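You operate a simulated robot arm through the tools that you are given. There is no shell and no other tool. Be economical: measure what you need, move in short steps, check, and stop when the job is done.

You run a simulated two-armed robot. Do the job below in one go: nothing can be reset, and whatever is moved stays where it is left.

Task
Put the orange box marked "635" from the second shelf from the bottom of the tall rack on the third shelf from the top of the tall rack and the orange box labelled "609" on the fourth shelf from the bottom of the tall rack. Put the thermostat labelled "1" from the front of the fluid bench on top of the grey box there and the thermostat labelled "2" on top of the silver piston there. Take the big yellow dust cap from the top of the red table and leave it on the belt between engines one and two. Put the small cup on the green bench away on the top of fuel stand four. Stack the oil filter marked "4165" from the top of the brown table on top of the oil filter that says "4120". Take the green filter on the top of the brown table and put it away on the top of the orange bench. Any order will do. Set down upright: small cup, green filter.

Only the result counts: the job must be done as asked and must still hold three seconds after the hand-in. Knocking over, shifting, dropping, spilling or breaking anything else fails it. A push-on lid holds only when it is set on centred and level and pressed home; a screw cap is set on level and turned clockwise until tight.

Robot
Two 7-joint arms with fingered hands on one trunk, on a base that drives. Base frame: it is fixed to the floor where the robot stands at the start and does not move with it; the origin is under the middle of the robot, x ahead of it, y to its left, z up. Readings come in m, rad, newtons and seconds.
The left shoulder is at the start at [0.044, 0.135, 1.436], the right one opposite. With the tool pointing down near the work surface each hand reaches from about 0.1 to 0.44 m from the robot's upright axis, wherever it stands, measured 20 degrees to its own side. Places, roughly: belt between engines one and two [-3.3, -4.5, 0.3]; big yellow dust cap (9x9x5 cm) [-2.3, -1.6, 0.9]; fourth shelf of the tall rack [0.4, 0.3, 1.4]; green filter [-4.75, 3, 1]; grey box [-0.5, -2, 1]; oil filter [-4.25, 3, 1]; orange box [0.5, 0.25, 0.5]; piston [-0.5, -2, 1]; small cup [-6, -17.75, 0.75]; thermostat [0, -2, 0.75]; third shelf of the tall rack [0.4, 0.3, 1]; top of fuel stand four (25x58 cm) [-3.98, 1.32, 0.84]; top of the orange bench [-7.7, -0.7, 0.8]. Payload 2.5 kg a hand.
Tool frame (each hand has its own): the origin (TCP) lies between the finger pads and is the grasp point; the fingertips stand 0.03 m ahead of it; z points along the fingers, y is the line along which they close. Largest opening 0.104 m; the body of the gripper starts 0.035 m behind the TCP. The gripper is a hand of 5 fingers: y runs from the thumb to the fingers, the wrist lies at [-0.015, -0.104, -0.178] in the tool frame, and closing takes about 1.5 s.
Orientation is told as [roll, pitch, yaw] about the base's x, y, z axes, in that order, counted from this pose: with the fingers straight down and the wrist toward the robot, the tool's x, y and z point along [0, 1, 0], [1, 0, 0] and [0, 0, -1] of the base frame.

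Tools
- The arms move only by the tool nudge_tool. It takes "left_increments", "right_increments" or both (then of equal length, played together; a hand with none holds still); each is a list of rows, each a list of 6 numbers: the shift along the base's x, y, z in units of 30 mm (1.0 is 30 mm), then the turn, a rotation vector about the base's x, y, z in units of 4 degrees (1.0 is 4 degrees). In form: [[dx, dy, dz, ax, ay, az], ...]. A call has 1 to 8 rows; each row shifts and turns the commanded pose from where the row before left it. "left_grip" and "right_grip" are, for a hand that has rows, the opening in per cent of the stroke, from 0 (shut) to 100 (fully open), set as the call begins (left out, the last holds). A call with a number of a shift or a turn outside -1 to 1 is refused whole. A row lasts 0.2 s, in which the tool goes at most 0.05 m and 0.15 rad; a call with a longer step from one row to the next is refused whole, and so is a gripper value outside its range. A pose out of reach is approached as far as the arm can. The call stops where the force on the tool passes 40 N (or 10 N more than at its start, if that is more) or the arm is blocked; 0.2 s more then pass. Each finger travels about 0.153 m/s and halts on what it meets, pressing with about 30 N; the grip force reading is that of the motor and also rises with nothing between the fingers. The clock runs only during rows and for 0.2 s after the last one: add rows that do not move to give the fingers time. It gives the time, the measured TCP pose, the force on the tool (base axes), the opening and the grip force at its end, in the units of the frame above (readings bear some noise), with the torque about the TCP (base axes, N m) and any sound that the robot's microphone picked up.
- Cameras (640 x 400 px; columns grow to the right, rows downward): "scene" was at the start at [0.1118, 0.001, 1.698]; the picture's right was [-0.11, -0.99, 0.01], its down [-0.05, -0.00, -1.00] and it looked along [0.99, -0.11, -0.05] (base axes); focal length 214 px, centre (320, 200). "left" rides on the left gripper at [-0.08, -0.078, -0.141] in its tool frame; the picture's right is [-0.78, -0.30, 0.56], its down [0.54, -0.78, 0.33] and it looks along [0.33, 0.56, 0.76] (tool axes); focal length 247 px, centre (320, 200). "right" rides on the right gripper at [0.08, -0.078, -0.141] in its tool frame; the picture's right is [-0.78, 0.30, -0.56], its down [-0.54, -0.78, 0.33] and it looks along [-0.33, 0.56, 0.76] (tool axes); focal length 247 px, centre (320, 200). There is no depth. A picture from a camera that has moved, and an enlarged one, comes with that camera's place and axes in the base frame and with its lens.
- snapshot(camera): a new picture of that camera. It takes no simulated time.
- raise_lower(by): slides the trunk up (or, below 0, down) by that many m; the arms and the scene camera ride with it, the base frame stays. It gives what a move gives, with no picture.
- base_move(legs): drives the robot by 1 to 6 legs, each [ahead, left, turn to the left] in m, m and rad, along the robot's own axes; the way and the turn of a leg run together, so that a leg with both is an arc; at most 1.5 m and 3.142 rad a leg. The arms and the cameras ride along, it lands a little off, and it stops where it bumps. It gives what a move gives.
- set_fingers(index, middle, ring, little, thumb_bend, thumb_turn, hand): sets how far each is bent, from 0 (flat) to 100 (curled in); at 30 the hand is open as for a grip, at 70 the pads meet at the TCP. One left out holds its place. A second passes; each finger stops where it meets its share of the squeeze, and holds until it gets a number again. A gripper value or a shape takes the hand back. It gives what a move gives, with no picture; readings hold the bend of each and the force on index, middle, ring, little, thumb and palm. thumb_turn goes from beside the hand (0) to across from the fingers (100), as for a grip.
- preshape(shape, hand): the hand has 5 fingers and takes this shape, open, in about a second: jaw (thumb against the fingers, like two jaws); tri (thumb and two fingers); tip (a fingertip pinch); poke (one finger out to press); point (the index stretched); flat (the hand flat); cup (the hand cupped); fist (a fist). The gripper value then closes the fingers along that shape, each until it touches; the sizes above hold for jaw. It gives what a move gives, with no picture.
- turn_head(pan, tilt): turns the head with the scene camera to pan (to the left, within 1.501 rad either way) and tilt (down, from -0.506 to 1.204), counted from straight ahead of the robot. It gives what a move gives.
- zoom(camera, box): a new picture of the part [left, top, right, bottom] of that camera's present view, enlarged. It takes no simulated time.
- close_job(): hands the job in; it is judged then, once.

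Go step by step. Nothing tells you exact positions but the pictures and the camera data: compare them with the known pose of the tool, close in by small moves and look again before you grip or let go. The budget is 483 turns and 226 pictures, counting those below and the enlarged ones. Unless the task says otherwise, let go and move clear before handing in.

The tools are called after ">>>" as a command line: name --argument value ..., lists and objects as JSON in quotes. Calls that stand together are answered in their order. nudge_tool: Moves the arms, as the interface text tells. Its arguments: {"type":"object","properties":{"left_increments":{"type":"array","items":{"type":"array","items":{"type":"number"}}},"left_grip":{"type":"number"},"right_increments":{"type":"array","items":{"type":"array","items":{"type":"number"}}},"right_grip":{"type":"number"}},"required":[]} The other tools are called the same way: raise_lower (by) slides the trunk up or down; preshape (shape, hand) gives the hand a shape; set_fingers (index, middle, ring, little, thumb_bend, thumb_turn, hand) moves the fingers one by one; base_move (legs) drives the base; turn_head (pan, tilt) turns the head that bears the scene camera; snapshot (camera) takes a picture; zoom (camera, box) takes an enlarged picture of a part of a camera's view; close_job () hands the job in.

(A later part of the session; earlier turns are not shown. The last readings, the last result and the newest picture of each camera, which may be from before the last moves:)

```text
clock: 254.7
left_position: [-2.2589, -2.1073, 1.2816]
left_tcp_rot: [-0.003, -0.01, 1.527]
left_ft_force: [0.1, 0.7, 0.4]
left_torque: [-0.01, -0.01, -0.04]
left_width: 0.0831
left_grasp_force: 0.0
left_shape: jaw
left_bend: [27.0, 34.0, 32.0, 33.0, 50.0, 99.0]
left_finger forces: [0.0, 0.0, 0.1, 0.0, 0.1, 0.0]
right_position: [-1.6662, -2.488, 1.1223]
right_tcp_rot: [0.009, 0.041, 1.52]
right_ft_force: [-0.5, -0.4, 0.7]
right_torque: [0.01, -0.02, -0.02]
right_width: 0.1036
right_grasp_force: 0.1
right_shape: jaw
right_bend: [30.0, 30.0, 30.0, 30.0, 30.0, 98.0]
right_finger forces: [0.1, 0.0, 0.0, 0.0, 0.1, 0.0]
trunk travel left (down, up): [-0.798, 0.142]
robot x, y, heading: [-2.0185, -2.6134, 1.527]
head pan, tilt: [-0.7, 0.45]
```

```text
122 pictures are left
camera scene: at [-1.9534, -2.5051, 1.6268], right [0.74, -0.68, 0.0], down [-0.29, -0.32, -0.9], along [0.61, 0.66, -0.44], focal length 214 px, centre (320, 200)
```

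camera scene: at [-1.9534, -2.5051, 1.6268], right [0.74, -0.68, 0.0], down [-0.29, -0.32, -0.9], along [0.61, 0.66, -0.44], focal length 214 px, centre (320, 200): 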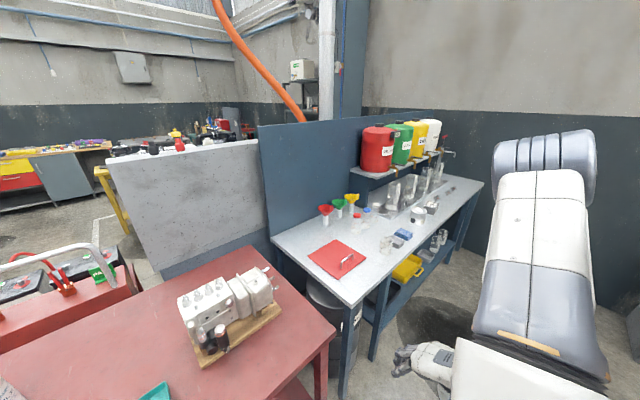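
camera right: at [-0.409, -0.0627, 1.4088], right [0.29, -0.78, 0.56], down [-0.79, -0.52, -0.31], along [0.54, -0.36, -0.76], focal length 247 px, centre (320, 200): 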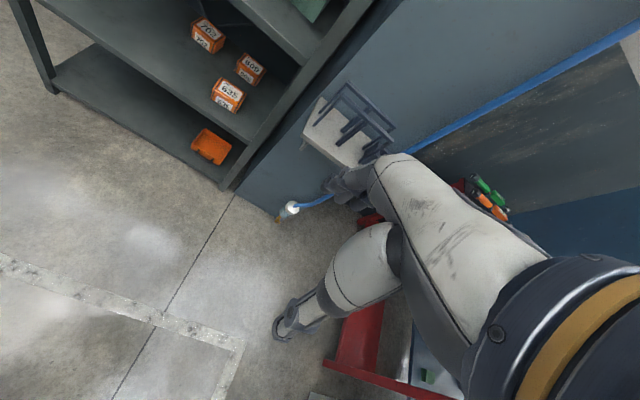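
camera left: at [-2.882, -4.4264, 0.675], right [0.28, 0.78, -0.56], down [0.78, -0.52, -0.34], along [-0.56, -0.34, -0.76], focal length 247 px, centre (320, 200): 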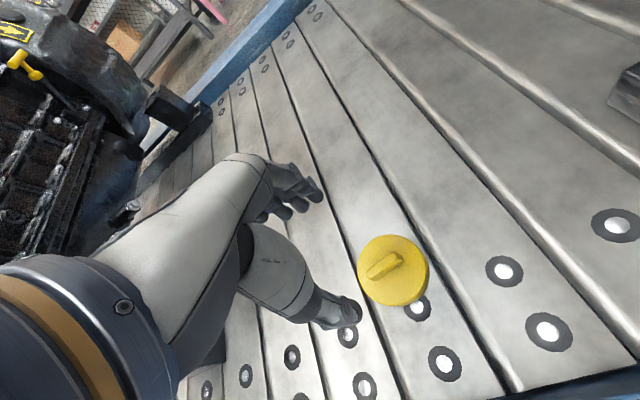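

I see the fluid bench with many items. Zooming in to identify the thermostats, grey box and piston.

>>> zoom --camera "scene" --box '[310, 150, 480, 260]'

```text
3.64 times, centred on (395, 205) of scene
camera zoom: at [-1.9534, -2.5051, 1.6268], right [0.74, -0.68, 0.0], down [-0.29, -0.32, -0.9], along [0.61, 0.66, -0.44], focal length 780 px, centre (47, 182)
```

zoom: 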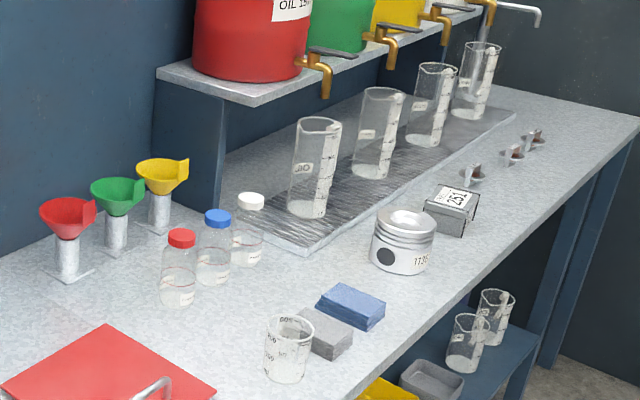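

The piston is near (-0.62, -2.03), the grey box "251" near (-0.43, -2.04), and three small thermostats at x -0.13 to 0.2 near the front edge. I strafe along the bench for a closer look.

>>> base_move --legs '[[0, 0, 0.045], [0, -1.4, 0], [0, -0.3, 0]]'

>>> turn_head --pan -0.1 --tilt 0.7

>>> snapshot --camera "scene"

```text
clock: 263.9
left_position: [-0.5389, -2.1306, 1.2819]
left_tcp_rot: [-0.003, -0.007, 1.55]
left_ft_force: [-0.1, -0.6, -0.2]
left_torque: [0.03, 0.0, 0.01]
left_width: 0.083
left_grasp_force: 0.0
left_shape: jaw
left_bend: [27.0, 34.0, 32.0, 33.0, 50.0, 99.0]
left_finger forces: [0.0, 0.1, 0.0, 0.1, 0.0, 0.0]
right_position: [0.0649, -2.495, 1.1219]
right_tcp_rot: [0.009, 0.041, 1.545]
right_ft_force: [-0.3, -0.3, -0.3]
right_torque: [-0.02, 0.0, -0.01]
right_width: 0.1042
right_grasp_force: 0.1
right_shape: jaw
right_bend: [30.0, 30.0, 30.0, 30.0, 30.0, 98.0]
right_finger forces: [0.0, 0.0, 0.0, 0.1, 0.0, 0.1]
trunk travel left (down, up): [-0.798, 0.142]
robot x, y, heading: [-0.2838, -2.6265, 1.552]
head pan, tilt: [-0.7, 0.45]
```

```text
clock: 264.9
left_position: [-0.5384, -2.1297, 1.2816]
left_tcp_rot: [-0.004, -0.009, 1.55]
left_ft_force: [0.4, 0.0, 0.1]
left_torque: [0.0, 0.0, -0.02]
left_width: 0.0831
left_grasp_force: 0.0
left_shape: jaw
left_bend: [27.0, 34.0, 32.0, 33.0, 50.0, 99.0]
left_finger forces: [0.0, 0.0, 0.1, 0.0, 0.1, 0.0]
right_position: [0.0636, -2.495, 1.123]
right_tcp_rot: [0.008, 0.042, 1.545]
right_ft_force: [0.3, -0.4, 0.9]
right_torque: [-0.03, -0.04, 0.0]
right_width: 0.1039
right_grasp_force: 0.1
right_shape: jaw
right_bend: [30.0, 30.0, 30.0, 30.0, 30.0, 98.0]
right_finger forces: [0.0, 0.0, 0.0, 0.1, 0.1, 0.1]
trunk travel left (down, up): [-0.798, 0.142]
robot x, y, heading: [-0.2861, -2.6298, 1.555]
head pan, tilt: [-0.099, 0.7]
```

```text
120 pictures are left
camera scene: at [-0.2735, -2.5045, 1.6047], right [0.99, -0.12, 0.0], down [-0.08, -0.64, -0.77], along [0.09, 0.76, -0.64], focal length 214 px, centre (320, 200)
```

scene: 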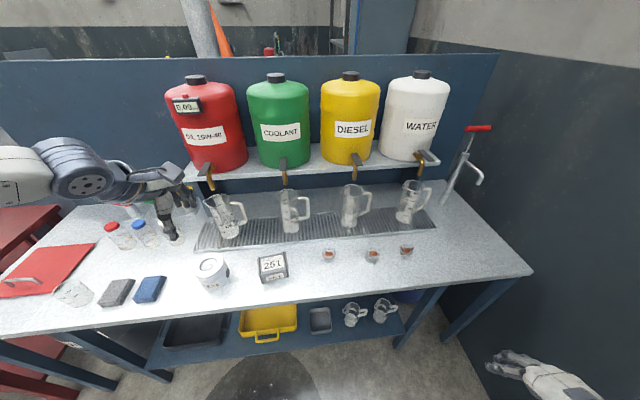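

>>> zoom --camera "scene" --box '[180, 225, 436, 305]'

>>> zoom --camera "scene" --box '[305, 230, 433, 290]'

```text
2.50 times, centred on (308, 265) of scene
camera zoom: at [-0.2735, -2.5045, 1.6047], right [0.99, -0.12, 0.0], down [-0.08, -0.64, -0.77], along [0.09, 0.76, -0.64], focal length 536 px, centre (350, 38)
```

zoom: 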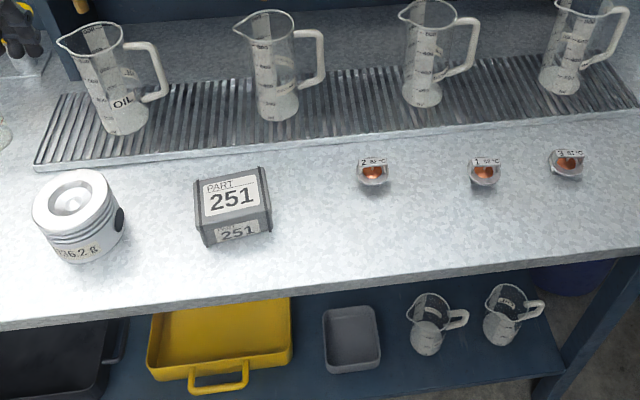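

```text
5.00 times, centred on (369, 260) of scene
camera zoom: at [-0.2735, -2.5045, 1.6047], right [0.99, -0.12, 0.0], down [-0.08, -0.64, -0.77], along [0.09, 0.76, -0.64], focal length 1072 px, centre (75, -100)
```

zoom: 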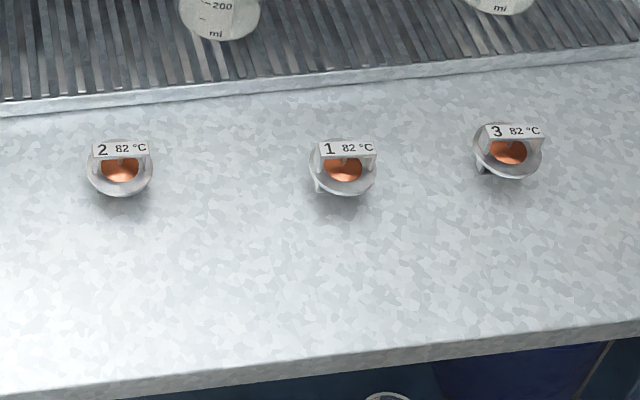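

Left to right the thermostats are 2, 1, 3. I'll use the right hand; first I tuck the left one back and low, clear of the bench edge (y about -2.15).

>>> nudge_tool --left_increments '[[-0.2, -1, -0.2, 0, 0, 0], [-0.2, -1, -0.2, 0, 0, 0], [-0.2, -1, -0.4, 0, 0, 0], [-0.2, -1, -0.6, 0, 0, 0], [-0.2, -1, -0.8, 0, 0, 0], [-0.2, -1, -1, 0, 0, 0], [-0.2, -1, -1, 0, 0, 0], [-0.2, -1, -1, 0, 0, 0]]' --left_grip 100

>>> nudge_tool --left_increments '[[0, -0.8, -1, 0, 0, 0], [0, -0.8, -1, 0, 0, 0], [0, -0.6, -1, 0, 0, 0], [0, -0.5, -0.5, 0, 0, 0]]' --right_increments '[[-0.5, 1, 0, 0, 0, 0], [-0.5, 1, 0, 0, 0, 0], [-0.5, 1, 0, 0, 0, 0], [-0.5, 1, 0, 0, 0, 0]]'

>>> nudge_tool --right_increments '[[-0.4, 1, 0, 0, 0, 0], [-0.4, 1, 0, 0, 0, 0], [-0.4, 1, 0, -0.1, 0.1, 0.1], [0, 1, 0, -0.1, 0.1, 0.1], [0, 0, 0, 0, 0, 0]]'

>>> snapshot --camera "right"

```text
clock: 266.6
left_position: [-0.5841, -2.3611, 1.116]
left_tcp_rot: [-0.036, 0.003, 1.53]
left_ft_force: [-0.3, -0.1, -0.1]
left_torque: [0.01, 0.03, 0.01]
left_width: 0.1039
left_grasp_force: 0.1
left_shape: jaw
left_bend: [30.0, 30.0, 30.0, 30.0, 30.0, 98.0]
left_finger forces: [0.0, 0.0, 0.0, 0.1, 0.1, 0.0]
left hand out of reach, approached as far as the arm can: row 6, 7
right_position: [0.0624, -2.4955, 1.1218]
right_tcp_rot: [0.01, 0.042, 1.544]
right_ft_force: [0.6, 0.2, -0.3]
right_torque: [0.0, -0.02, 0.02]
right_width: 0.1037
right_grasp_force: 0.0
right_shape: jaw
right_bend: [30.0, 30.0, 30.0, 30.0, 30.0, 98.0]
right_finger forces: [0.0, 0.0, 0.0, 0.0, 0.0, 0.1]
trunk travel left (down, up): [-0.798, 0.142]
robot x, y, heading: [-0.2853, -2.6295, 1.55]
head pan, tilt: [-0.099, 0.7]
```

```text
clock: 267.6
left_position: [-0.597, -2.4403, 1.0165]
left_tcp_rot: [-0.004, -0.009, 1.551]
left_ft_force: [-0.5, 0.0, 0.4]
left_torque: [-0.04, 0.0, 0.02]
left_width: 0.1041
left_grasp_force: 0.1
left_shape: jaw
left_bend: [30.0, 30.0, 30.0, 30.0, 30.0, 98.0]
left_finger forces: [0.0, 0.0, 0.0, 0.0, 0.0, 0.0]
right_position: [0.0239, -2.3708, 1.1084]
right_tcp_rot: [0.012, 0.042, 1.547]
right_ft_force: [-1.0, -0.8, -1.0]
right_torque: [0.01, 0.03, 0.02]
right_width: 0.1041
right_grasp_force: 0.0
right_shape: jaw
right_bend: [30.0, 30.0, 30.0, 30.0, 30.0, 98.0]
right_finger forces: [0.1, 0.1, 0.0, 0.0, 0.1, 0.1]
right hand out of reach, approached as far as the arm can: row 1, 2, 3
trunk travel left (down, up): [-0.798, 0.142]
robot x, y, heading: [-0.2863, -2.631, 1.551]
head pan, tilt: [-0.099, 0.7]
```

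```text
clock: 268.9
left_position: [-0.5975, -2.4412, 1.0156]
left_tcp_rot: [-0.003, -0.011, 1.551]
left_ft_force: [0.5, -0.9, -0.2]
left_torque: [0.01, -0.01, 0.01]
left_width: 0.1039
left_grasp_force: 0.0
left_shape: jaw
left_bend: [30.0, 30.0, 30.0, 30.0, 30.0, 98.0]
left_finger forces: [0.0, 0.0, 0.0, 0.0, 0.0, 0.1]
right_position: [-0.0138, -2.2531, 1.108]
right_tcp_rot: [0.025, 0.055, 1.559]
right_ft_force: [0.9, -0.6, -0.1]
right_torque: [0.03, -0.02, 0.0]
right_width: 0.1039
right_grasp_force: 0.1
right_shape: jaw
right_bend: [30.0, 30.0, 30.0, 30.0, 30.0, 98.0]
right_finger forces: [0.0, 0.0, 0.1, 0.0, 0.1, 0.1]
trunk travel left (down, up): [-0.798, 0.142]
robot x, y, heading: [-0.285, -2.6317, 1.55]
head pan, tilt: [-0.099, 0.7]
```

```text
117 pictures are left
camera right: at [-0.0888, -2.321, 1.2567], right [0.79, 0.32, 0.52], down [0.52, -0.8, -0.3], along [0.32, 0.51, -0.8], focal length 247 px, centre (320, 200)
```

right: 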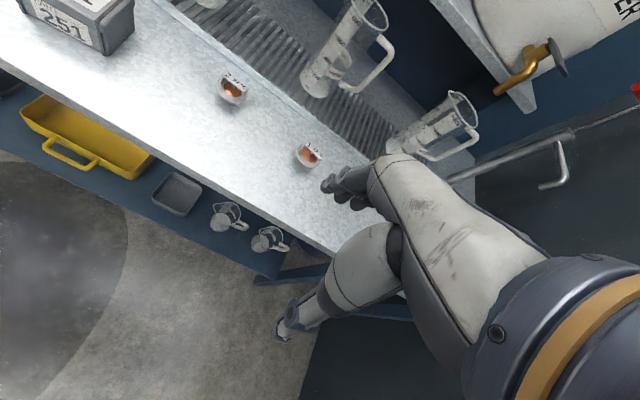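

Both cameras agree: thermostat 1 is at (0.005, -2.000) and 2 at (-0.175, -1.976), with the bench top near z 0.84. I level the right hand, edge forward, and position over thermostat 1.

>>> nudge_tool --left_increments '[[0, -0.9, 0, 0, 0, 0], [0, -0.9, 0, 0, 0, 0]]' --right_increments '[[0, 0, 0, 0.8, -0.36, 0.2], [0, 0, 0, 0, 0, 0]]' --right_grip 75

>>> base_move --legs '[[0.21, 0, 0.02]]'

>>> raise_lower --by -0.13

>>> snapshot --camera "right"

>>> snapshot --camera "scene"

```text
clock: 269.4
left_position: [-0.595, -2.4935, 1.0163]
left_tcp_rot: [-0.005, -0.01, 1.55]
left_ft_force: [0.1, 0.2, -1.2]
left_torque: [0.01, -0.01, -0.01]
left_width: 0.1036
left_grasp_force: 0.1
left_shape: jaw
left_bend: [30.0, 30.0, 30.0, 30.0, 30.0, 98.0]
left_finger forces: [0.0, 0.1, 0.1, 0.0, 0.0, 0.2]
right_position: [-0.0126, -2.2528, 1.1067]
right_tcp_rot: [-0.004, 0.0, 1.573]
right_ft_force: [0.4, -0.8, -0.9]
right_torque: [0.03, 0.02, -0.01]
right_width: 0.0783
right_grasp_force: 0.0
right_shape: jaw
right_bend: [27.0, 35.0, 33.0, 34.0, 54.0, 99.0]
right_finger forces: [0.0, 0.0, 0.0, 0.0, 0.1, 0.0]
trunk travel left (down, up): [-0.798, 0.142]
robot x, y, heading: [-0.2831, -2.6285, 1.551]
head pan, tilt: [-0.099, 0.7]
```

```text
clock: 271.1
left_position: [-0.5952, -2.2914, 1.0166]
left_tcp_rot: [-0.003, -0.01, 1.571]
left_ft_force: [0.2, 0.9, -0.4]
left_torque: [0.02, -0.03, -0.01]
left_width: 0.1039
left_grasp_force: 0.2
left_shape: jaw
left_bend: [30.0, 30.0, 30.0, 30.0, 30.0, 98.0]
left_finger forces: [0.0, 0.1, 0.1, 0.1, 0.0, 0.0]
right_position: [-0.019, -2.0384, 1.1075]
right_tcp_rot: [-0.001, 0.002, 1.593]
right_ft_force: [0.2, -0.9, -0.5]
right_torque: [0.0, -0.04, 0.01]
right_width: 0.0784
right_grasp_force: 0.0
right_shape: jaw
right_bend: [27.0, 35.0, 33.0, 34.0, 54.0, 99.0]
right_finger forces: [0.0, 0.0, 0.0, 0.0, 0.1, 0.0]
trunk travel left (down, up): [-0.798, 0.142]
robot x, y, heading: [-0.2822, -2.4234, 1.574]
head pan, tilt: [-0.099, 0.7]
```

```text
clock: 272.7
left_position: [-0.5957, -2.2908, 0.8858]
left_tcp_rot: [-0.003, -0.008, 1.571]
left_ft_force: [-0.2, 0.1, -0.4]
left_torque: [-0.02, 0.0, -0.01]
left_width: 0.1039
left_grasp_force: 0.0
left_shape: jaw
left_bend: [30.0, 30.0, 30.0, 30.0, 30.0, 98.0]
left_finger forces: [0.0, 0.1, 0.0, 0.0, 0.0, 0.0]
right_position: [-0.0197, -2.0382, 0.9787]
right_tcp_rot: [-0.002, 0.001, 1.593]
right_ft_force: [0.7, 0.2, -0.7]
right_torque: [0.01, -0.01, -0.03]
right_width: 0.0781
right_grasp_force: 0.0
right_shape: jaw
right_bend: [27.0, 35.0, 33.0, 34.0, 54.0, 99.0]
right_finger forces: [0.1, 0.0, 0.1, 0.0, 0.0, 0.0]
trunk travel left (down, up): [-0.668, 0.272]
robot x, y, heading: [-0.284, -2.4168, 1.566]
head pan, tilt: [-0.099, 0.7]
```

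```text
116 pictures are left
camera right: at [-0.0953, -2.1173, 1.1207], right [0.77, 0.31, 0.56], down [0.55, -0.76, -0.33], along [0.32, 0.56, -0.76], focal length 247 px, centre (320, 200)
```

right: 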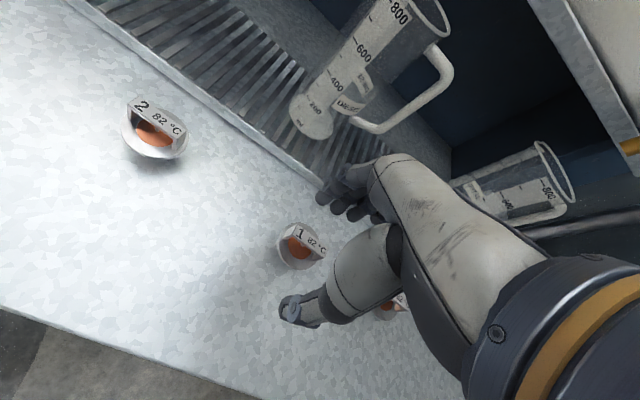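

```text
115 pictures are left
camera scene: at [-0.2742, -2.2957, 1.4747], right [1.0, -0.1, 0.0], down [-0.06, -0.64, -0.76], along [0.08, 0.76, -0.64], focal length 214 px, centre (320, 200)
```

scene: 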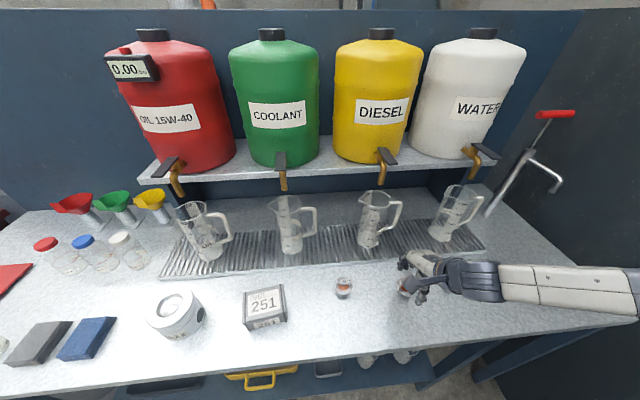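

>>> zoom --camera "right" --box '[240, 180, 400, 340]'

>>> zoom --camera "scene" --box '[320, 240, 460, 320]'

```text
2.50 times, centred on (320, 260) of right
camera zoom: at [-0.0953, -2.1173, 1.1207], right [0.77, 0.31, 0.56], down [0.55, -0.76, -0.33], along [0.32, 0.56, -0.76], focal length 617 px, centre (320, 50)
```

zoom: 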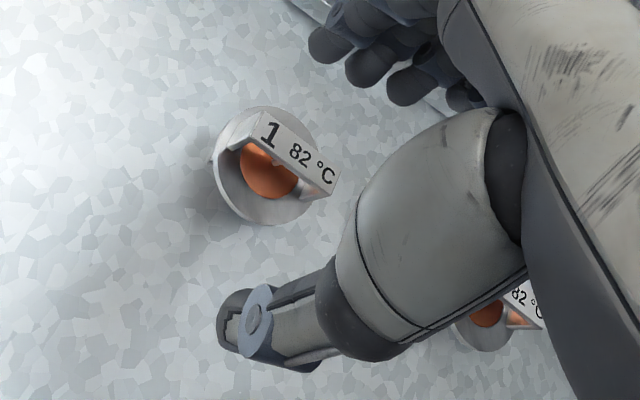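

```text
4.57 times, centred on (390, 280) of scene
camera zoom: at [-0.2742, -2.2957, 1.4747], right [1.0, -0.1, 0.0], down [-0.06, -0.64, -0.76], along [0.08, 0.76, -0.64], focal length 980 px, centre (0, -166)
```

zoom: 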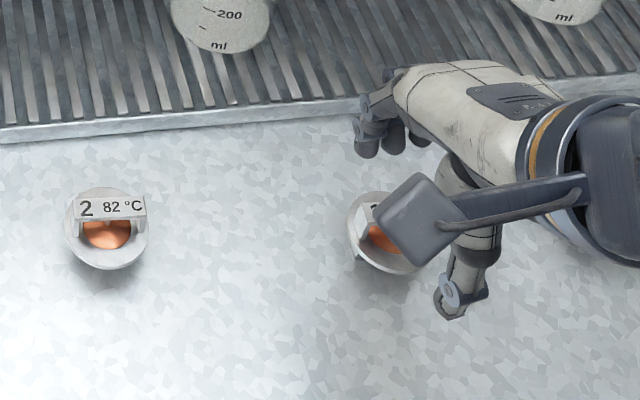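

Thermostat 1's flange is centred near (0.013, -2.000). I align the hand over it and open a bit wider.

>>> nudge_tool --right_increments '[[0.55, 0.63, 0, 0, 0, -0.3], [0.55, 0.63, 0, 0, 0, 0], [0, 0, 0, 0, 0, 0]]' --right_grip 88

>>> raise_lower --by -0.06

>>> zoom --camera "right" --box '[220, 140, 440, 360]'

>>> zoom --camera "scene" --box '[320, 240, 480, 330]'

```text
clock: 273.5
left_position: [-0.5955, -2.2909, 0.887]
left_tcp_rot: [-0.003, -0.007, 1.571]
left_ft_force: [-0.5, -0.3, 0.9]
left_torque: [-0.02, 0.01, 0.03]
left_width: 0.104
left_grasp_force: 0.0
left_shape: jaw
left_bend: [30.0, 30.0, 30.0, 30.0, 30.0, 98.0]
left_finger forces: [0.0, 0.0, 0.1, 0.0, 0.0, 0.0]
right_position: [0.0155, -1.9998, 0.9782]
right_tcp_rot: [-0.001, -0.001, 1.571]
right_ft_force: [-0.3, 0.1, 0.0]
right_torque: [-0.03, 0.04, 0.0]
right_width: 0.0913
right_grasp_force: 0.1
right_shape: jaw
right_bend: [28.0, 32.0, 31.0, 32.0, 40.0, 98.0]
right_finger forces: [0.0, 0.1, 0.0, 0.0, 0.0, 0.1]
trunk travel left (down, up): [-0.668, 0.272]
robot x, y, heading: [-0.2817, -2.421, 1.577]
head pan, tilt: [-0.099, 0.7]
```

```text
clock: 274.5
left_position: [-0.5971, -2.2912, 0.8251]
left_tcp_rot: [-0.002, -0.007, 1.57]
left_ft_force: [0.7, -0.1, -0.6]
left_torque: [0.02, 0.01, -0.02]
left_width: 0.1038
left_grasp_force: 0.1
left_shape: jaw
left_bend: [30.0, 30.0, 30.0, 30.0, 30.0, 98.0]
left_finger forces: [0.0, 0.0, 0.0, 0.0, 0.1, 0.0]
right_position: [0.0152, -2.0003, 0.9174]
right_tcp_rot: [-0.001, -0.001, 1.573]
right_ft_force: [-0.4, 0.7, 0.3]
right_torque: [0.02, -0.03, 0.02]
right_width: 0.0916
right_grasp_force: 0.2
right_shape: jaw
right_bend: [28.0, 32.0, 31.0, 32.0, 40.0, 98.0]
right_finger forces: [0.0, 0.1, 0.0, 0.0, 0.0, 0.1]
trunk travel left (down, up): [-0.608, 0.332]
robot x, y, heading: [-0.2803, -2.4225, 1.57]
head pan, tilt: [-0.099, 0.7]
```

```text
1.82 times, centred on (330, 250) of right
camera zoom: at [-0.0642, -2.0773, 1.0599], right [0.77, 0.3, 0.56], down [0.54, -0.78, -0.33], along [0.33, 0.56, -0.76], focal length 449 px, centre (302, 109)
```

zoom: 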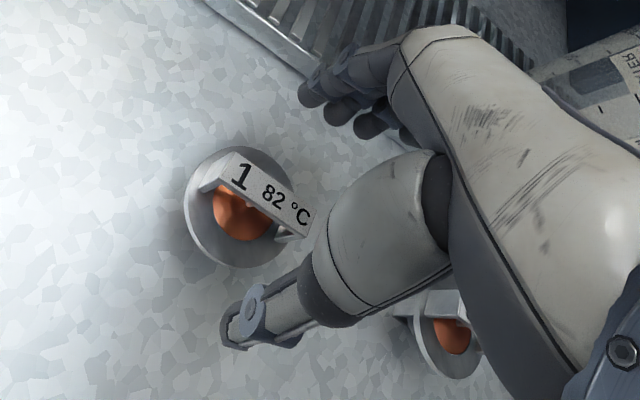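

```text
4.00 times, centred on (400, 285) of scene
camera zoom: at [-0.2742, -2.2957, 1.4147], right [1.0, -0.1, 0.0], down [-0.06, -0.64, -0.76], along [0.08, 0.76, -0.64], focal length 858 px, centre (0, -140)
```

zoom: 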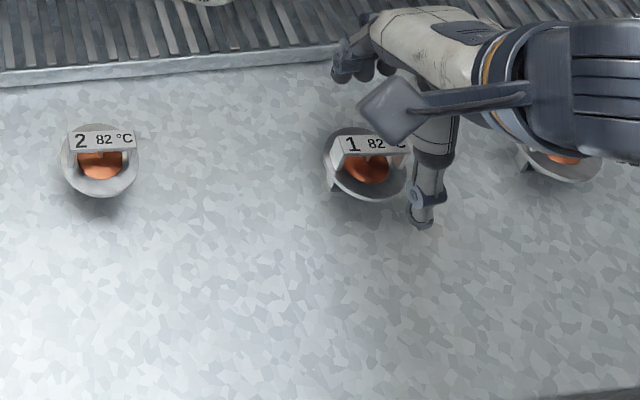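

Aligned in both views. I lower to grasp height and close.

>>> raise_lower --by -0.041

>>> nudge_tool --right_increments '[[0, 0, 0, 0, 0, 0], [0, 0, 0, 0, 0, 0], [0, 0, 0, 0, 0, 0], [0, 0, 0, 0, 0, 0], [0, 0, 0, 0, 0, 0], [0, 0, 0, 0, 0, 0], [0, 0, 0, 0, 0, 0]]' --right_grip 10

>>> zoom --camera "right" --box '[240, 140, 440, 340]'

```text
clock: 275.3
left_position: [-0.597, -2.2915, 0.7854]
left_tcp_rot: [-0.004, -0.011, 1.569]
left_ft_force: [0.5, 0.3, -0.1]
left_torque: [-0.01, 0.02, 0.0]
left_width: 0.1039
left_grasp_force: 0.0
left_shape: jaw
left_bend: [30.0, 30.0, 30.0, 30.0, 30.0, 98.0]
left_finger forces: [0.0, 0.1, 0.0, 0.0, 0.0, 0.0]
right_position: [0.0153, -1.9994, 0.8795]
right_tcp_rot: [-0.003, -0.01, 1.573]
right_ft_force: [1.5, -2.4, 15.4]
right_torque: [0.66, -0.14, -0.1]
right_width: 0.0899
right_grasp_force: 0.1
right_shape: jaw
right_bend: [28.0, 31.0, 31.0, 32.0, 39.0, 98.0]
right_finger forces: [0.3, 14.4, 0.0, 0.0, 1.3, 0.0]
trunk travel left (down, up): [-0.567, 0.373]
robot x, y, heading: [-0.2845, -2.423, 1.573]
head pan, tilt: [-0.099, 0.7]
```

```text
clock: 276.9
left_position: [-0.5977, -2.2937, 0.7843]
left_tcp_rot: [-0.006, -0.011, 1.571]
left_ft_force: [0.1, 0.4, -0.5]
left_torque: [-0.02, 0.01, -0.01]
left_width: 0.1037
left_grasp_force: 0.0
left_shape: jaw
left_bend: [30.0, 30.0, 30.0, 30.0, 30.0, 98.0]
left_finger forces: [0.1, 0.0, 0.0, 0.1, 0.0, 0.1]
right_position: [0.0129, -2.0011, 0.8796]
right_tcp_rot: [-0.001, -0.006, 1.573]
right_ft_force: [-2.4, -10.5, 34.3]
right_torque: [-0.69, 0.25, 0.02]
right_width: 0.0357
right_grasp_force: 30.6
right_shape: jaw
right_bend: [75.0, 59.0, 57.0, 53.0, 77.0, 100.0]
right_finger forces: [27.7, 1.4, 0.0, 0.0, 48.6, 0.0]
trunk travel left (down, up): [-0.567, 0.373]
robot x, y, heading: [-0.2823, -2.4236, 1.572]
head pan, tilt: [-0.099, 0.7]
```

```text
2.00 times, centred on (340, 240) of right
camera zoom: at [-0.066, -2.0793, 1.0215], right [0.77, 0.29, 0.56], down [0.54, -0.77, -0.34], along [0.33, 0.56, -0.76], focal length 494 px, centre (280, 120)
```

zoom: 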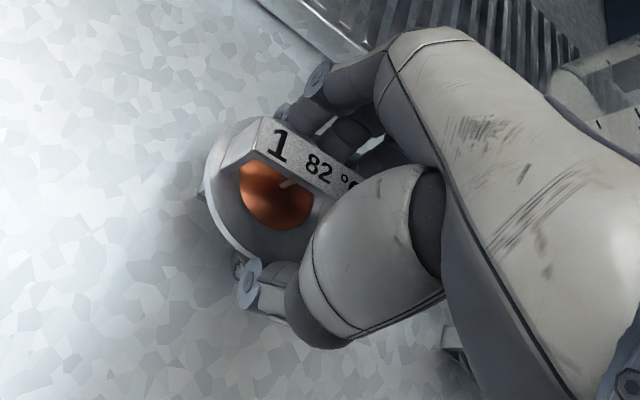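

Index and thumb hold the flange. I lift slightly and check.

>>> raise_lower --by 0.05

>>> zoom --camera "right" --box '[240, 140, 440, 340]'

>>> zoom --camera "scene" --box '[320, 220, 480, 320]'

```text
clock: 277.8
left_position: [-0.5956, -2.2915, 0.835]
left_tcp_rot: [-0.003, -0.008, 1.571]
left_ft_force: [0.6, -0.6, 0.4]
left_torque: [0.01, 0.0, 0.0]
left_width: 0.1037
left_grasp_force: 0.1
left_shape: jaw
left_bend: [30.0, 30.0, 30.0, 30.0, 30.0, 98.0]
left_finger forces: [0.0, 0.1, 0.0, 0.1, 0.0, 0.0]
right_position: [0.0145, -2.001, 0.9251]
right_tcp_rot: [-0.002, 0.001, 1.571]
right_ft_force: [0.5, -0.5, -1.4]
right_torque: [-0.01, -0.02, 0.02]
right_width: 0.0341
right_grasp_force: 29.8
right_shape: jaw
right_bend: [75.0, 58.0, 57.0, 53.0, 77.0, 100.0]
right_finger forces: [19.1, 3.2, 0.1, 0.0, 23.5, 0.1]
trunk travel left (down, up): [-0.617, 0.323]
robot x, y, heading: [-0.2828, -2.4212, 1.572]
head pan, tilt: [-0.099, 0.7]
```

```text
2.00 times, centred on (340, 240) of right
camera zoom: at [-0.0641, -2.0774, 1.0685], right [0.77, 0.3, 0.56], down [0.54, -0.78, -0.33], along [0.34, 0.56, -0.76], focal length 494 px, centre (280, 120)
```

zoom: 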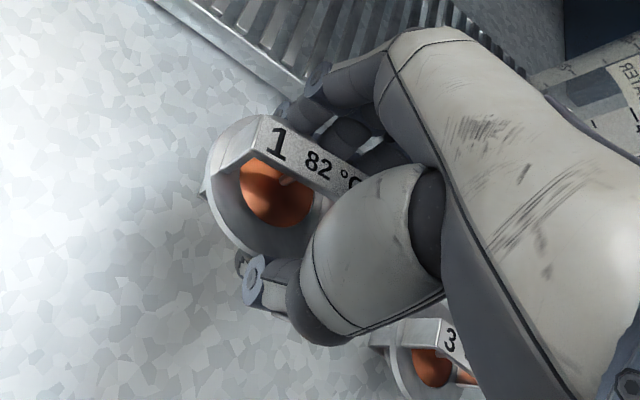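

```text
4.00 times, centred on (400, 270) of scene
camera zoom: at [-0.2743, -2.2957, 1.4236], right [1.0, -0.1, 0.0], down [-0.06, -0.64, -0.76], along [0.08, 0.76, -0.64], focal length 858 px, centre (0, -80)
```

zoom: 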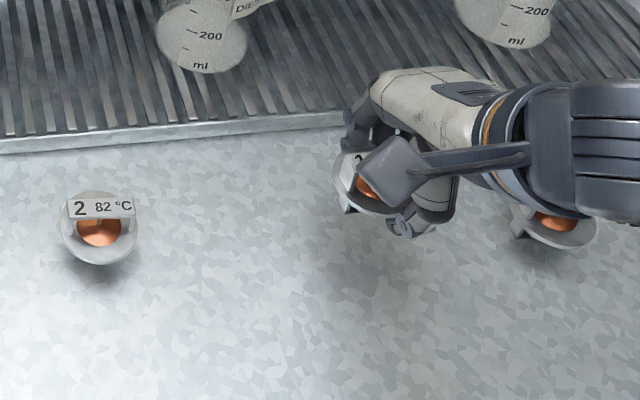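

Thermostat 1 is held upright. I raise it and strafe left to the grey box.

>>> raise_lower --by 0.1

>>> base_move --legs '[[0, 0.41, 0]]'

>>> snapshot --camera "right"

>>> snapshot --camera "scene"

```text
clock: 279.2
left_position: [-0.5961, -2.2916, 0.9348]
left_tcp_rot: [-0.003, -0.007, 1.57]
left_ft_force: [-0.7, 0.2, -0.3]
left_torque: [0.0, -0.01, 0.01]
left_width: 0.1037
left_grasp_force: 0.1
left_shape: jaw
left_bend: [30.0, 30.0, 30.0, 30.0, 30.0, 98.0]
left_finger forces: [0.1, 0.0, 0.0, 0.1, 0.1, 0.1]
right_position: [0.0147, -2.0004, 1.0259]
right_tcp_rot: [0.0, 0.001, 1.573]
right_ft_force: [0.3, -0.8, -1.3]
right_torque: [0.03, -0.01, -0.01]
right_width: 0.034
right_grasp_force: 30.2
right_shape: jaw
right_bend: [75.0, 58.0, 57.0, 53.0, 77.0, 100.0]
right_finger forces: [19.2, 3.3, 0.0, 0.0, 23.6, 0.0]
trunk travel left (down, up): [-0.717, 0.223]
robot x, y, heading: [-0.2836, -2.4232, 1.577]
head pan, tilt: [-0.099, 0.7]
```

```text
clock: 281.7
left_position: [-1.0024, -2.2899, 0.9358]
left_tcp_rot: [-0.005, -0.009, 1.571]
left_ft_force: [0.4, 0.0, 0.0]
left_torque: [-0.01, -0.03, -0.01]
left_width: 0.104
left_grasp_force: 0.0
left_shape: jaw
left_bend: [30.0, 30.0, 30.0, 30.0, 30.0, 98.0]
left_finger forces: [0.0, 0.1, 0.0, 0.1, 0.1, 0.1]
right_position: [-0.3914, -2.0006, 1.0266]
right_tcp_rot: [-0.001, -0.001, 1.57]
right_ft_force: [-0.6, 0.3, -0.8]
right_torque: [-0.01, 0.0, -0.02]
right_width: 0.034
right_grasp_force: 29.7
right_shape: jaw
right_bend: [75.0, 58.0, 57.0, 53.0, 77.0, 100.0]
right_finger forces: [19.1, 3.3, 0.0, 0.0, 23.5, 0.0]
trunk travel left (down, up): [-0.717, 0.223]
robot x, y, heading: [-0.6894, -2.4198, 1.573]
head pan, tilt: [-0.099, 0.7]
```

```text
107 pictures are left
camera right: at [-0.4696, -2.0774, 1.1688], right [0.77, 0.3, 0.56], down [0.54, -0.78, -0.33], along [0.34, 0.56, -0.76], focal length 247 px, centre (320, 200)
```

right: 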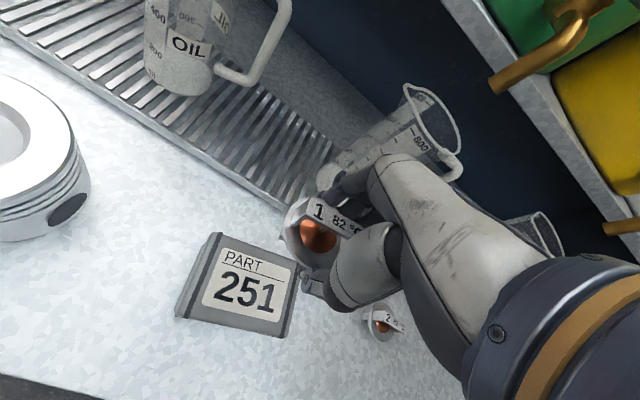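

```text
106 pictures are left
camera scene: at [-0.68, -2.2955, 1.5236], right [0.99, -0.1, 0.0], down [-0.06, -0.64, -0.76], along [0.08, 0.76, -0.64], focal length 214 px, centre (320, 200)
```

scene: 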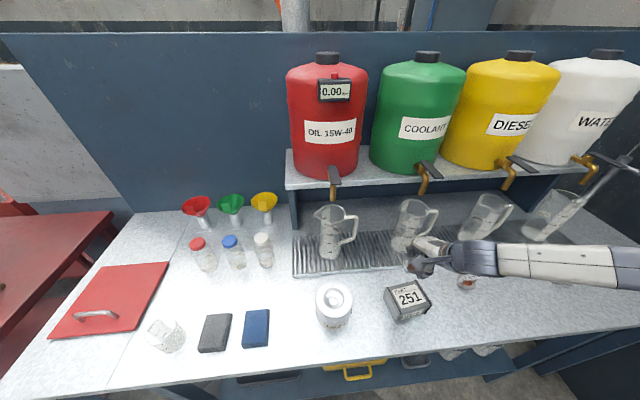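

The grey box top is centred near (-0.391, -2.021). I align and lower.

>>> nudge_tool --right_increments '[[0.05, -0.65, 0, 0, 0, 0], [0, 0, 0, 0, 0, 0]]'

>>> raise_lower --by -0.06

>>> zoom --camera "right" --box '[160, 160, 420, 360]'

>>> zoom --camera "scene" --box '[340, 210, 500, 330]'

```text
clock: 282.3
left_position: [-1.0014, -2.2913, 0.9344]
left_tcp_rot: [-0.004, -0.009, 1.572]
left_ft_force: [0.3, -0.3, 0.2]
left_torque: [0.03, -0.01, 0.0]
left_width: 0.1042
left_grasp_force: 0.0
left_shape: jaw
left_bend: [30.0, 30.0, 30.0, 30.0, 30.0, 98.0]
left_finger forces: [0.0, 0.1, 0.0, 0.0, 0.0, 0.0]
right_position: [-0.3894, -2.018, 1.0251]
right_tcp_rot: [-0.002, 0.0, 1.57]
right_ft_force: [-0.3, 0.2, -0.5]
right_torque: [0.01, 0.0, 0.0]
right_width: 0.0339
right_grasp_force: 30.0
right_shape: jaw
right_bend: [75.0, 58.0, 57.0, 53.0, 77.0, 100.0]
right_finger forces: [19.1, 3.2, 0.0, 0.0, 23.6, 0.1]
trunk travel left (down, up): [-0.717, 0.223]
robot x, y, heading: [-0.6873, -2.4204, 1.569]
head pan, tilt: [-0.099, 0.7]
```

```text
clock: 283.3
left_position: [-1.0022, -2.2914, 0.8752]
left_tcp_rot: [-0.003, -0.009, 1.57]
left_ft_force: [-0.4, 0.7, 0.0]
left_torque: [-0.03, 0.01, 0.03]
left_width: 0.1038
left_grasp_force: 0.1
left_shape: jaw
left_bend: [30.0, 30.0, 30.0, 30.0, 30.0, 98.0]
left_finger forces: [0.0, 0.1, 0.1, 0.0, 0.0, 0.0]
right_position: [-0.3889, -2.0192, 0.965]
right_tcp_rot: [-0.002, 0.001, 1.57]
right_ft_force: [0.6, 0.6, -1.9]
right_torque: [0.02, -0.03, 0.02]
right_width: 0.0341
right_grasp_force: 30.2
right_shape: jaw
right_bend: [75.0, 58.0, 57.0, 53.0, 77.0, 100.0]
right_finger forces: [19.2, 3.3, 0.0, 0.0, 23.5, 0.0]
trunk travel left (down, up): [-0.657, 0.283]
robot x, y, heading: [-0.683, -2.421, 1.567]
head pan, tilt: [-0.099, 0.7]
```

```text
2.00 times, centred on (290, 260) of right
camera zoom: at [-0.4681, -2.0964, 1.1084], right [0.78, 0.3, 0.56], down [0.54, -0.78, -0.33], along [0.34, 0.56, -0.76], focal length 494 px, centre (380, 80)
```

zoom: 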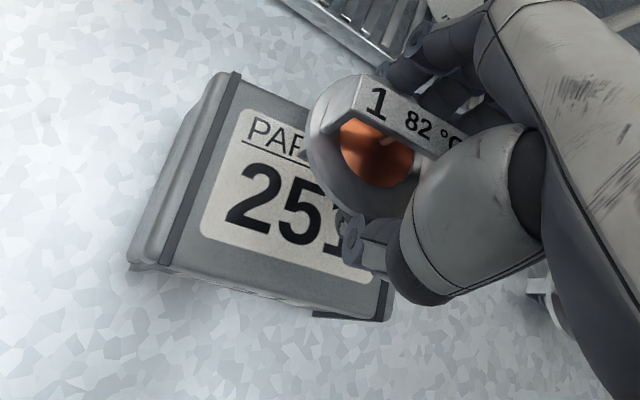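

```text
3.33 times, centred on (420, 270) of scene
camera zoom: at [-0.6795, -2.2955, 1.4636], right [0.99, -0.1, 0.0], down [-0.06, -0.64, -0.76], along [0.08, 0.76, -0.64], focal length 715 px, centre (-13, -33)
```

zoom: 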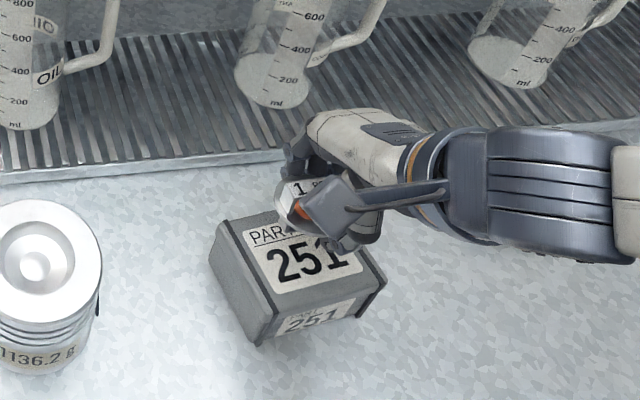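

>>> nudge_tool --right_increments '[[-0.2, -0.27, 0, 0, 0, 0], [0, 0, 0, 0, 0, 0]]'

>>> raise_lower --by -0.022

>>> nudge_tool --right_increments '[[0, 0, -0.1, 0, 0, 0], [0, 0, -0.1, 0, 0, 0], [0, 0, -0.1, 0, 0, 0], [0, 0, 0, 0, 0, 0]]'

>>> zoom --camera "scene" --box '[360, 220, 480, 310]'

```text
clock: 283.9
left_position: [-1.0019, -2.2913, 0.876]
left_tcp_rot: [-0.004, -0.009, 1.569]
left_ft_force: [-0.1, 0.8, -0.3]
left_torque: [-0.01, 0.0, 0.01]
left_width: 0.1039
left_grasp_force: 0.1
left_shape: jaw
left_bend: [30.0, 30.0, 30.0, 30.0, 30.0, 98.0]
left_finger forces: [0.0, 0.0, 0.0, 0.0, 0.1, 0.1]
right_position: [-0.3951, -2.0257, 0.9652]
right_tcp_rot: [-0.001, 0.002, 1.57]
right_ft_force: [-0.5, -0.4, -1.3]
right_torque: [0.02, -0.03, -0.01]
right_width: 0.0341
right_grasp_force: 30.0
right_shape: jaw
right_bend: [75.0, 58.0, 57.0, 53.0, 77.0, 100.0]
right_finger forces: [19.1, 3.2, 0.1, 0.1, 23.6, 0.0]
trunk travel left (down, up): [-0.657, 0.283]
robot x, y, heading: [-0.6872, -2.422, 1.57]
head pan, tilt: [-0.099, 0.7]
```

```text
clock: 284.6
left_position: [-1.0016, -2.2905, 0.8527]
left_tcp_rot: [-0.005, -0.009, 1.571]
left_ft_force: [-0.6, -0.5, 0.0]
left_torque: [-0.02, -0.03, -0.04]
left_width: 0.1038
left_grasp_force: 0.0
left_shape: jaw
left_bend: [30.0, 30.0, 30.0, 30.0, 30.0, 98.0]
left_finger forces: [0.1, 0.1, 0.0, 0.0, 0.0, 0.1]
right_position: [-0.3958, -2.0271, 0.9447]
right_tcp_rot: [-0.002, 0.001, 1.572]
right_ft_force: [0.8, -0.8, -1.6]
right_torque: [-0.01, 0.01, -0.03]
right_width: 0.034
right_grasp_force: 30.2
right_shape: jaw
right_bend: [75.0, 58.0, 57.0, 53.0, 77.0, 100.0]
right_finger forces: [19.1, 3.2, 0.0, 0.0, 23.4, 0.0]
trunk travel left (down, up): [-0.635, 0.305]
robot x, y, heading: [-0.688, -2.4217, 1.567]
head pan, tilt: [-0.099, 0.7]
```

```text
clock: 285.6
left_position: [-1.0026, -2.2922, 0.8526]
left_tcp_rot: [-0.006, -0.013, 1.569]
left_ft_force: [0.7, 0.0, -0.5]
left_torque: [-0.02, -0.04, -0.02]
left_width: 0.1036
left_grasp_force: 0.1
left_shape: jaw
left_bend: [30.0, 30.0, 30.0, 30.0, 30.0, 98.0]
left_finger forces: [0.0, 0.0, 0.1, 0.1, 0.0, 0.0]
right_position: [-0.3968, -2.0253, 0.9391]
right_tcp_rot: [-0.004, -0.014, 1.572]
right_ft_force: [4.2, -4.3, 36.7]
right_torque: [-0.15, 0.01, -0.09]
right_width: 0.0341
right_grasp_force: 30.0
right_shape: jaw
right_bend: [75.0, 58.0, 57.0, 53.0, 77.0, 100.0]
right_finger forces: [36.4, 4.1, 0.1, 0.0, 44.9, 0.0]
trunk travel left (down, up): [-0.635, 0.305]
robot x, y, heading: [-0.6919, -2.4215, 1.571]
head pan, tilt: [-0.099, 0.7]
```

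```text
4.44 times, centred on (420, 265) of scene
camera zoom: at [-0.681, -2.2988, 1.4425], right [0.99, -0.1, 0.0], down [-0.06, -0.64, -0.77], along [0.08, 0.76, -0.64], focal length 953 px, centre (-124, -89)
```

zoom: 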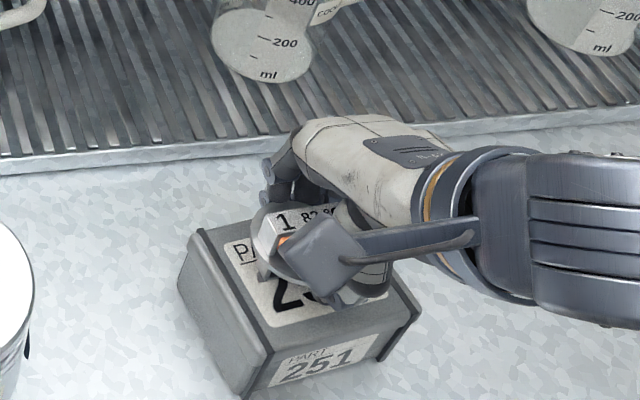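

It is in contact on the box. I ease up slightly to relax, then open.

>>> nudge_tool --right_increments '[[0, 0, 0.15, 0, 0, 0], [0, 0, 0, 0, 0, 0]]'

>>> nudge_tool --right_increments '[[0, 0, 0, 0, 0, 0], [0, 0, 0, 0, 0, 0], [0, 0, 0, 0, 0, 0], [0, 0, 0, 0, 0, 0]]' --right_grip 85

>>> zoom --camera "right" --box '[160, 140, 420, 340]'

```text
clock: 286.2
left_position: [-1.0013, -2.2906, 0.8524]
left_tcp_rot: [-0.005, -0.01, 1.569]
left_ft_force: [-0.2, 0.1, -0.1]
left_torque: [0.02, -0.02, 0.04]
left_width: 0.1038
left_grasp_force: 0.1
left_shape: jaw
left_bend: [30.0, 30.0, 30.0, 30.0, 30.0, 98.0]
left_finger forces: [0.1, 0.0, 0.1, 0.1, 0.1, 0.0]
right_position: [-0.3963, -2.0266, 0.9397]
right_tcp_rot: [-0.001, -0.002, 1.57]
right_ft_force: [2.5, 3.1, 16.1]
right_torque: [0.49, 0.08, -0.09]
right_width: 0.0344
right_grasp_force: 30.5
right_shape: jaw
right_bend: [75.0, 58.0, 57.0, 53.0, 77.0, 100.0]
right_finger forces: [35.4, 3.7, 0.1, 0.1, 23.1, 0.0]
trunk travel left (down, up): [-0.635, 0.305]
robot x, y, heading: [-0.6921, -2.4214, 1.576]
head pan, tilt: [-0.099, 0.7]
```

```text
clock: 287.2
left_position: [-1.0012, -2.2902, 0.8529]
left_tcp_rot: [-0.004, -0.008, 1.57]
left_ft_force: [-1.3, -0.3, 0.4]
left_torque: [0.0, -0.01, -0.01]
left_width: 0.1036
left_grasp_force: 0.1
left_shape: jaw
left_bend: [30.0, 30.0, 30.0, 30.0, 30.0, 98.0]
left_finger forces: [0.0, 0.1, 0.0, 0.0, 0.0, 0.1]
right_position: [-0.3954, -2.0281, 0.938]
right_tcp_rot: [-0.002, 0.002, 1.571]
right_ft_force: [-1.1, -0.4, -0.3]
right_torque: [0.02, -0.01, 0.04]
right_width: 0.0884
right_grasp_force: 0.1
right_shape: jaw
right_bend: [27.0, 33.0, 31.0, 32.0, 44.0, 99.0]
right_finger forces: [0.0, 0.0, 0.0, 0.0, 0.1, 0.1]
trunk travel left (down, up): [-0.635, 0.305]
robot x, y, heading: [-0.6847, -2.421, 1.57]
head pan, tilt: [-0.099, 0.7]
```

```text
2.00 times, centred on (290, 240) of right
camera zoom: at [-0.4745, -2.1038, 1.0813], right [0.78, 0.3, 0.56], down [0.54, -0.78, -0.33], along [0.34, 0.55, -0.76], focal length 494 px, centre (380, 120)
```

zoom: 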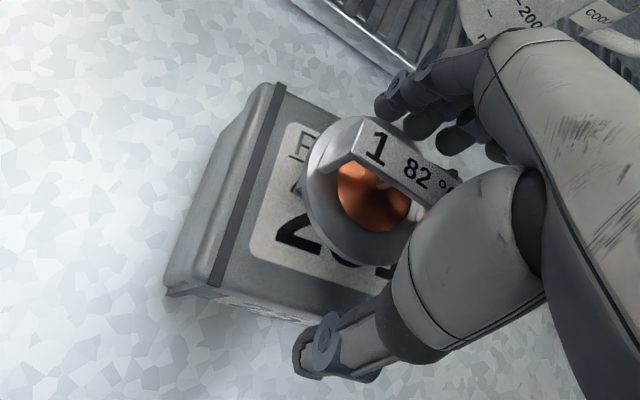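

It stands level on the box. I rise clear and check.

>>> raise_lower --by 0.13

>>> zoom --camera "scene" --box '[280, 220, 500, 340]'

```text
clock: 288.7
left_position: [-1.0015, -2.2912, 0.9824]
left_tcp_rot: [-0.004, -0.008, 1.57]
left_ft_force: [-0.4, -0.4, 0.2]
left_torque: [0.01, 0.01, 0.02]
left_width: 0.1039
left_grasp_force: 0.0
left_shape: jaw
left_bend: [30.0, 30.0, 30.0, 30.0, 30.0, 98.0]
left_finger forces: [0.0, 0.1, 0.0, 0.0, 0.0, 0.1]
right_position: [-0.3961, -2.0266, 1.0685]
right_tcp_rot: [-0.003, 0.0, 1.571]
right_ft_force: [1.4, -0.7, 0.7]
right_torque: [0.01, 0.01, 0.0]
right_width: 0.0884
right_grasp_force: 0.1
right_shape: jaw
right_bend: [27.0, 33.0, 31.0, 32.0, 44.0, 99.0]
right_finger forces: [0.0, 0.1, 0.0, 0.0, 0.0, 0.2]
trunk travel left (down, up): [-0.765, 0.175]
robot x, y, heading: [-0.6901, -2.4184, 1.57]
head pan, tilt: [-0.099, 0.7]
```

```text
2.91 times, centred on (390, 280) of scene
camera zoom: at [-0.6796, -2.2955, 1.5716], right [0.99, -0.1, 0.0], down [-0.06, -0.64, -0.76], along [0.08, 0.76, -0.64], focal length 624 px, centre (116, -33)
```

zoom: 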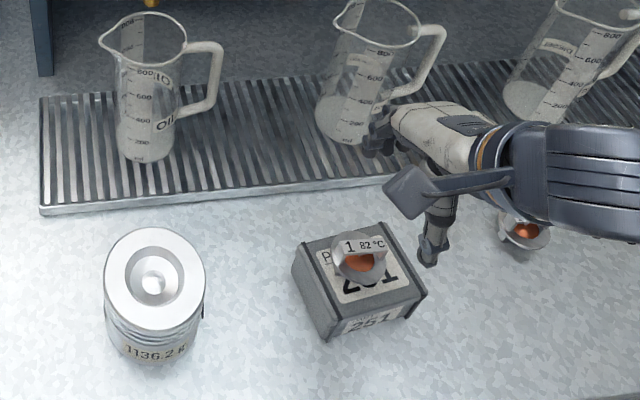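

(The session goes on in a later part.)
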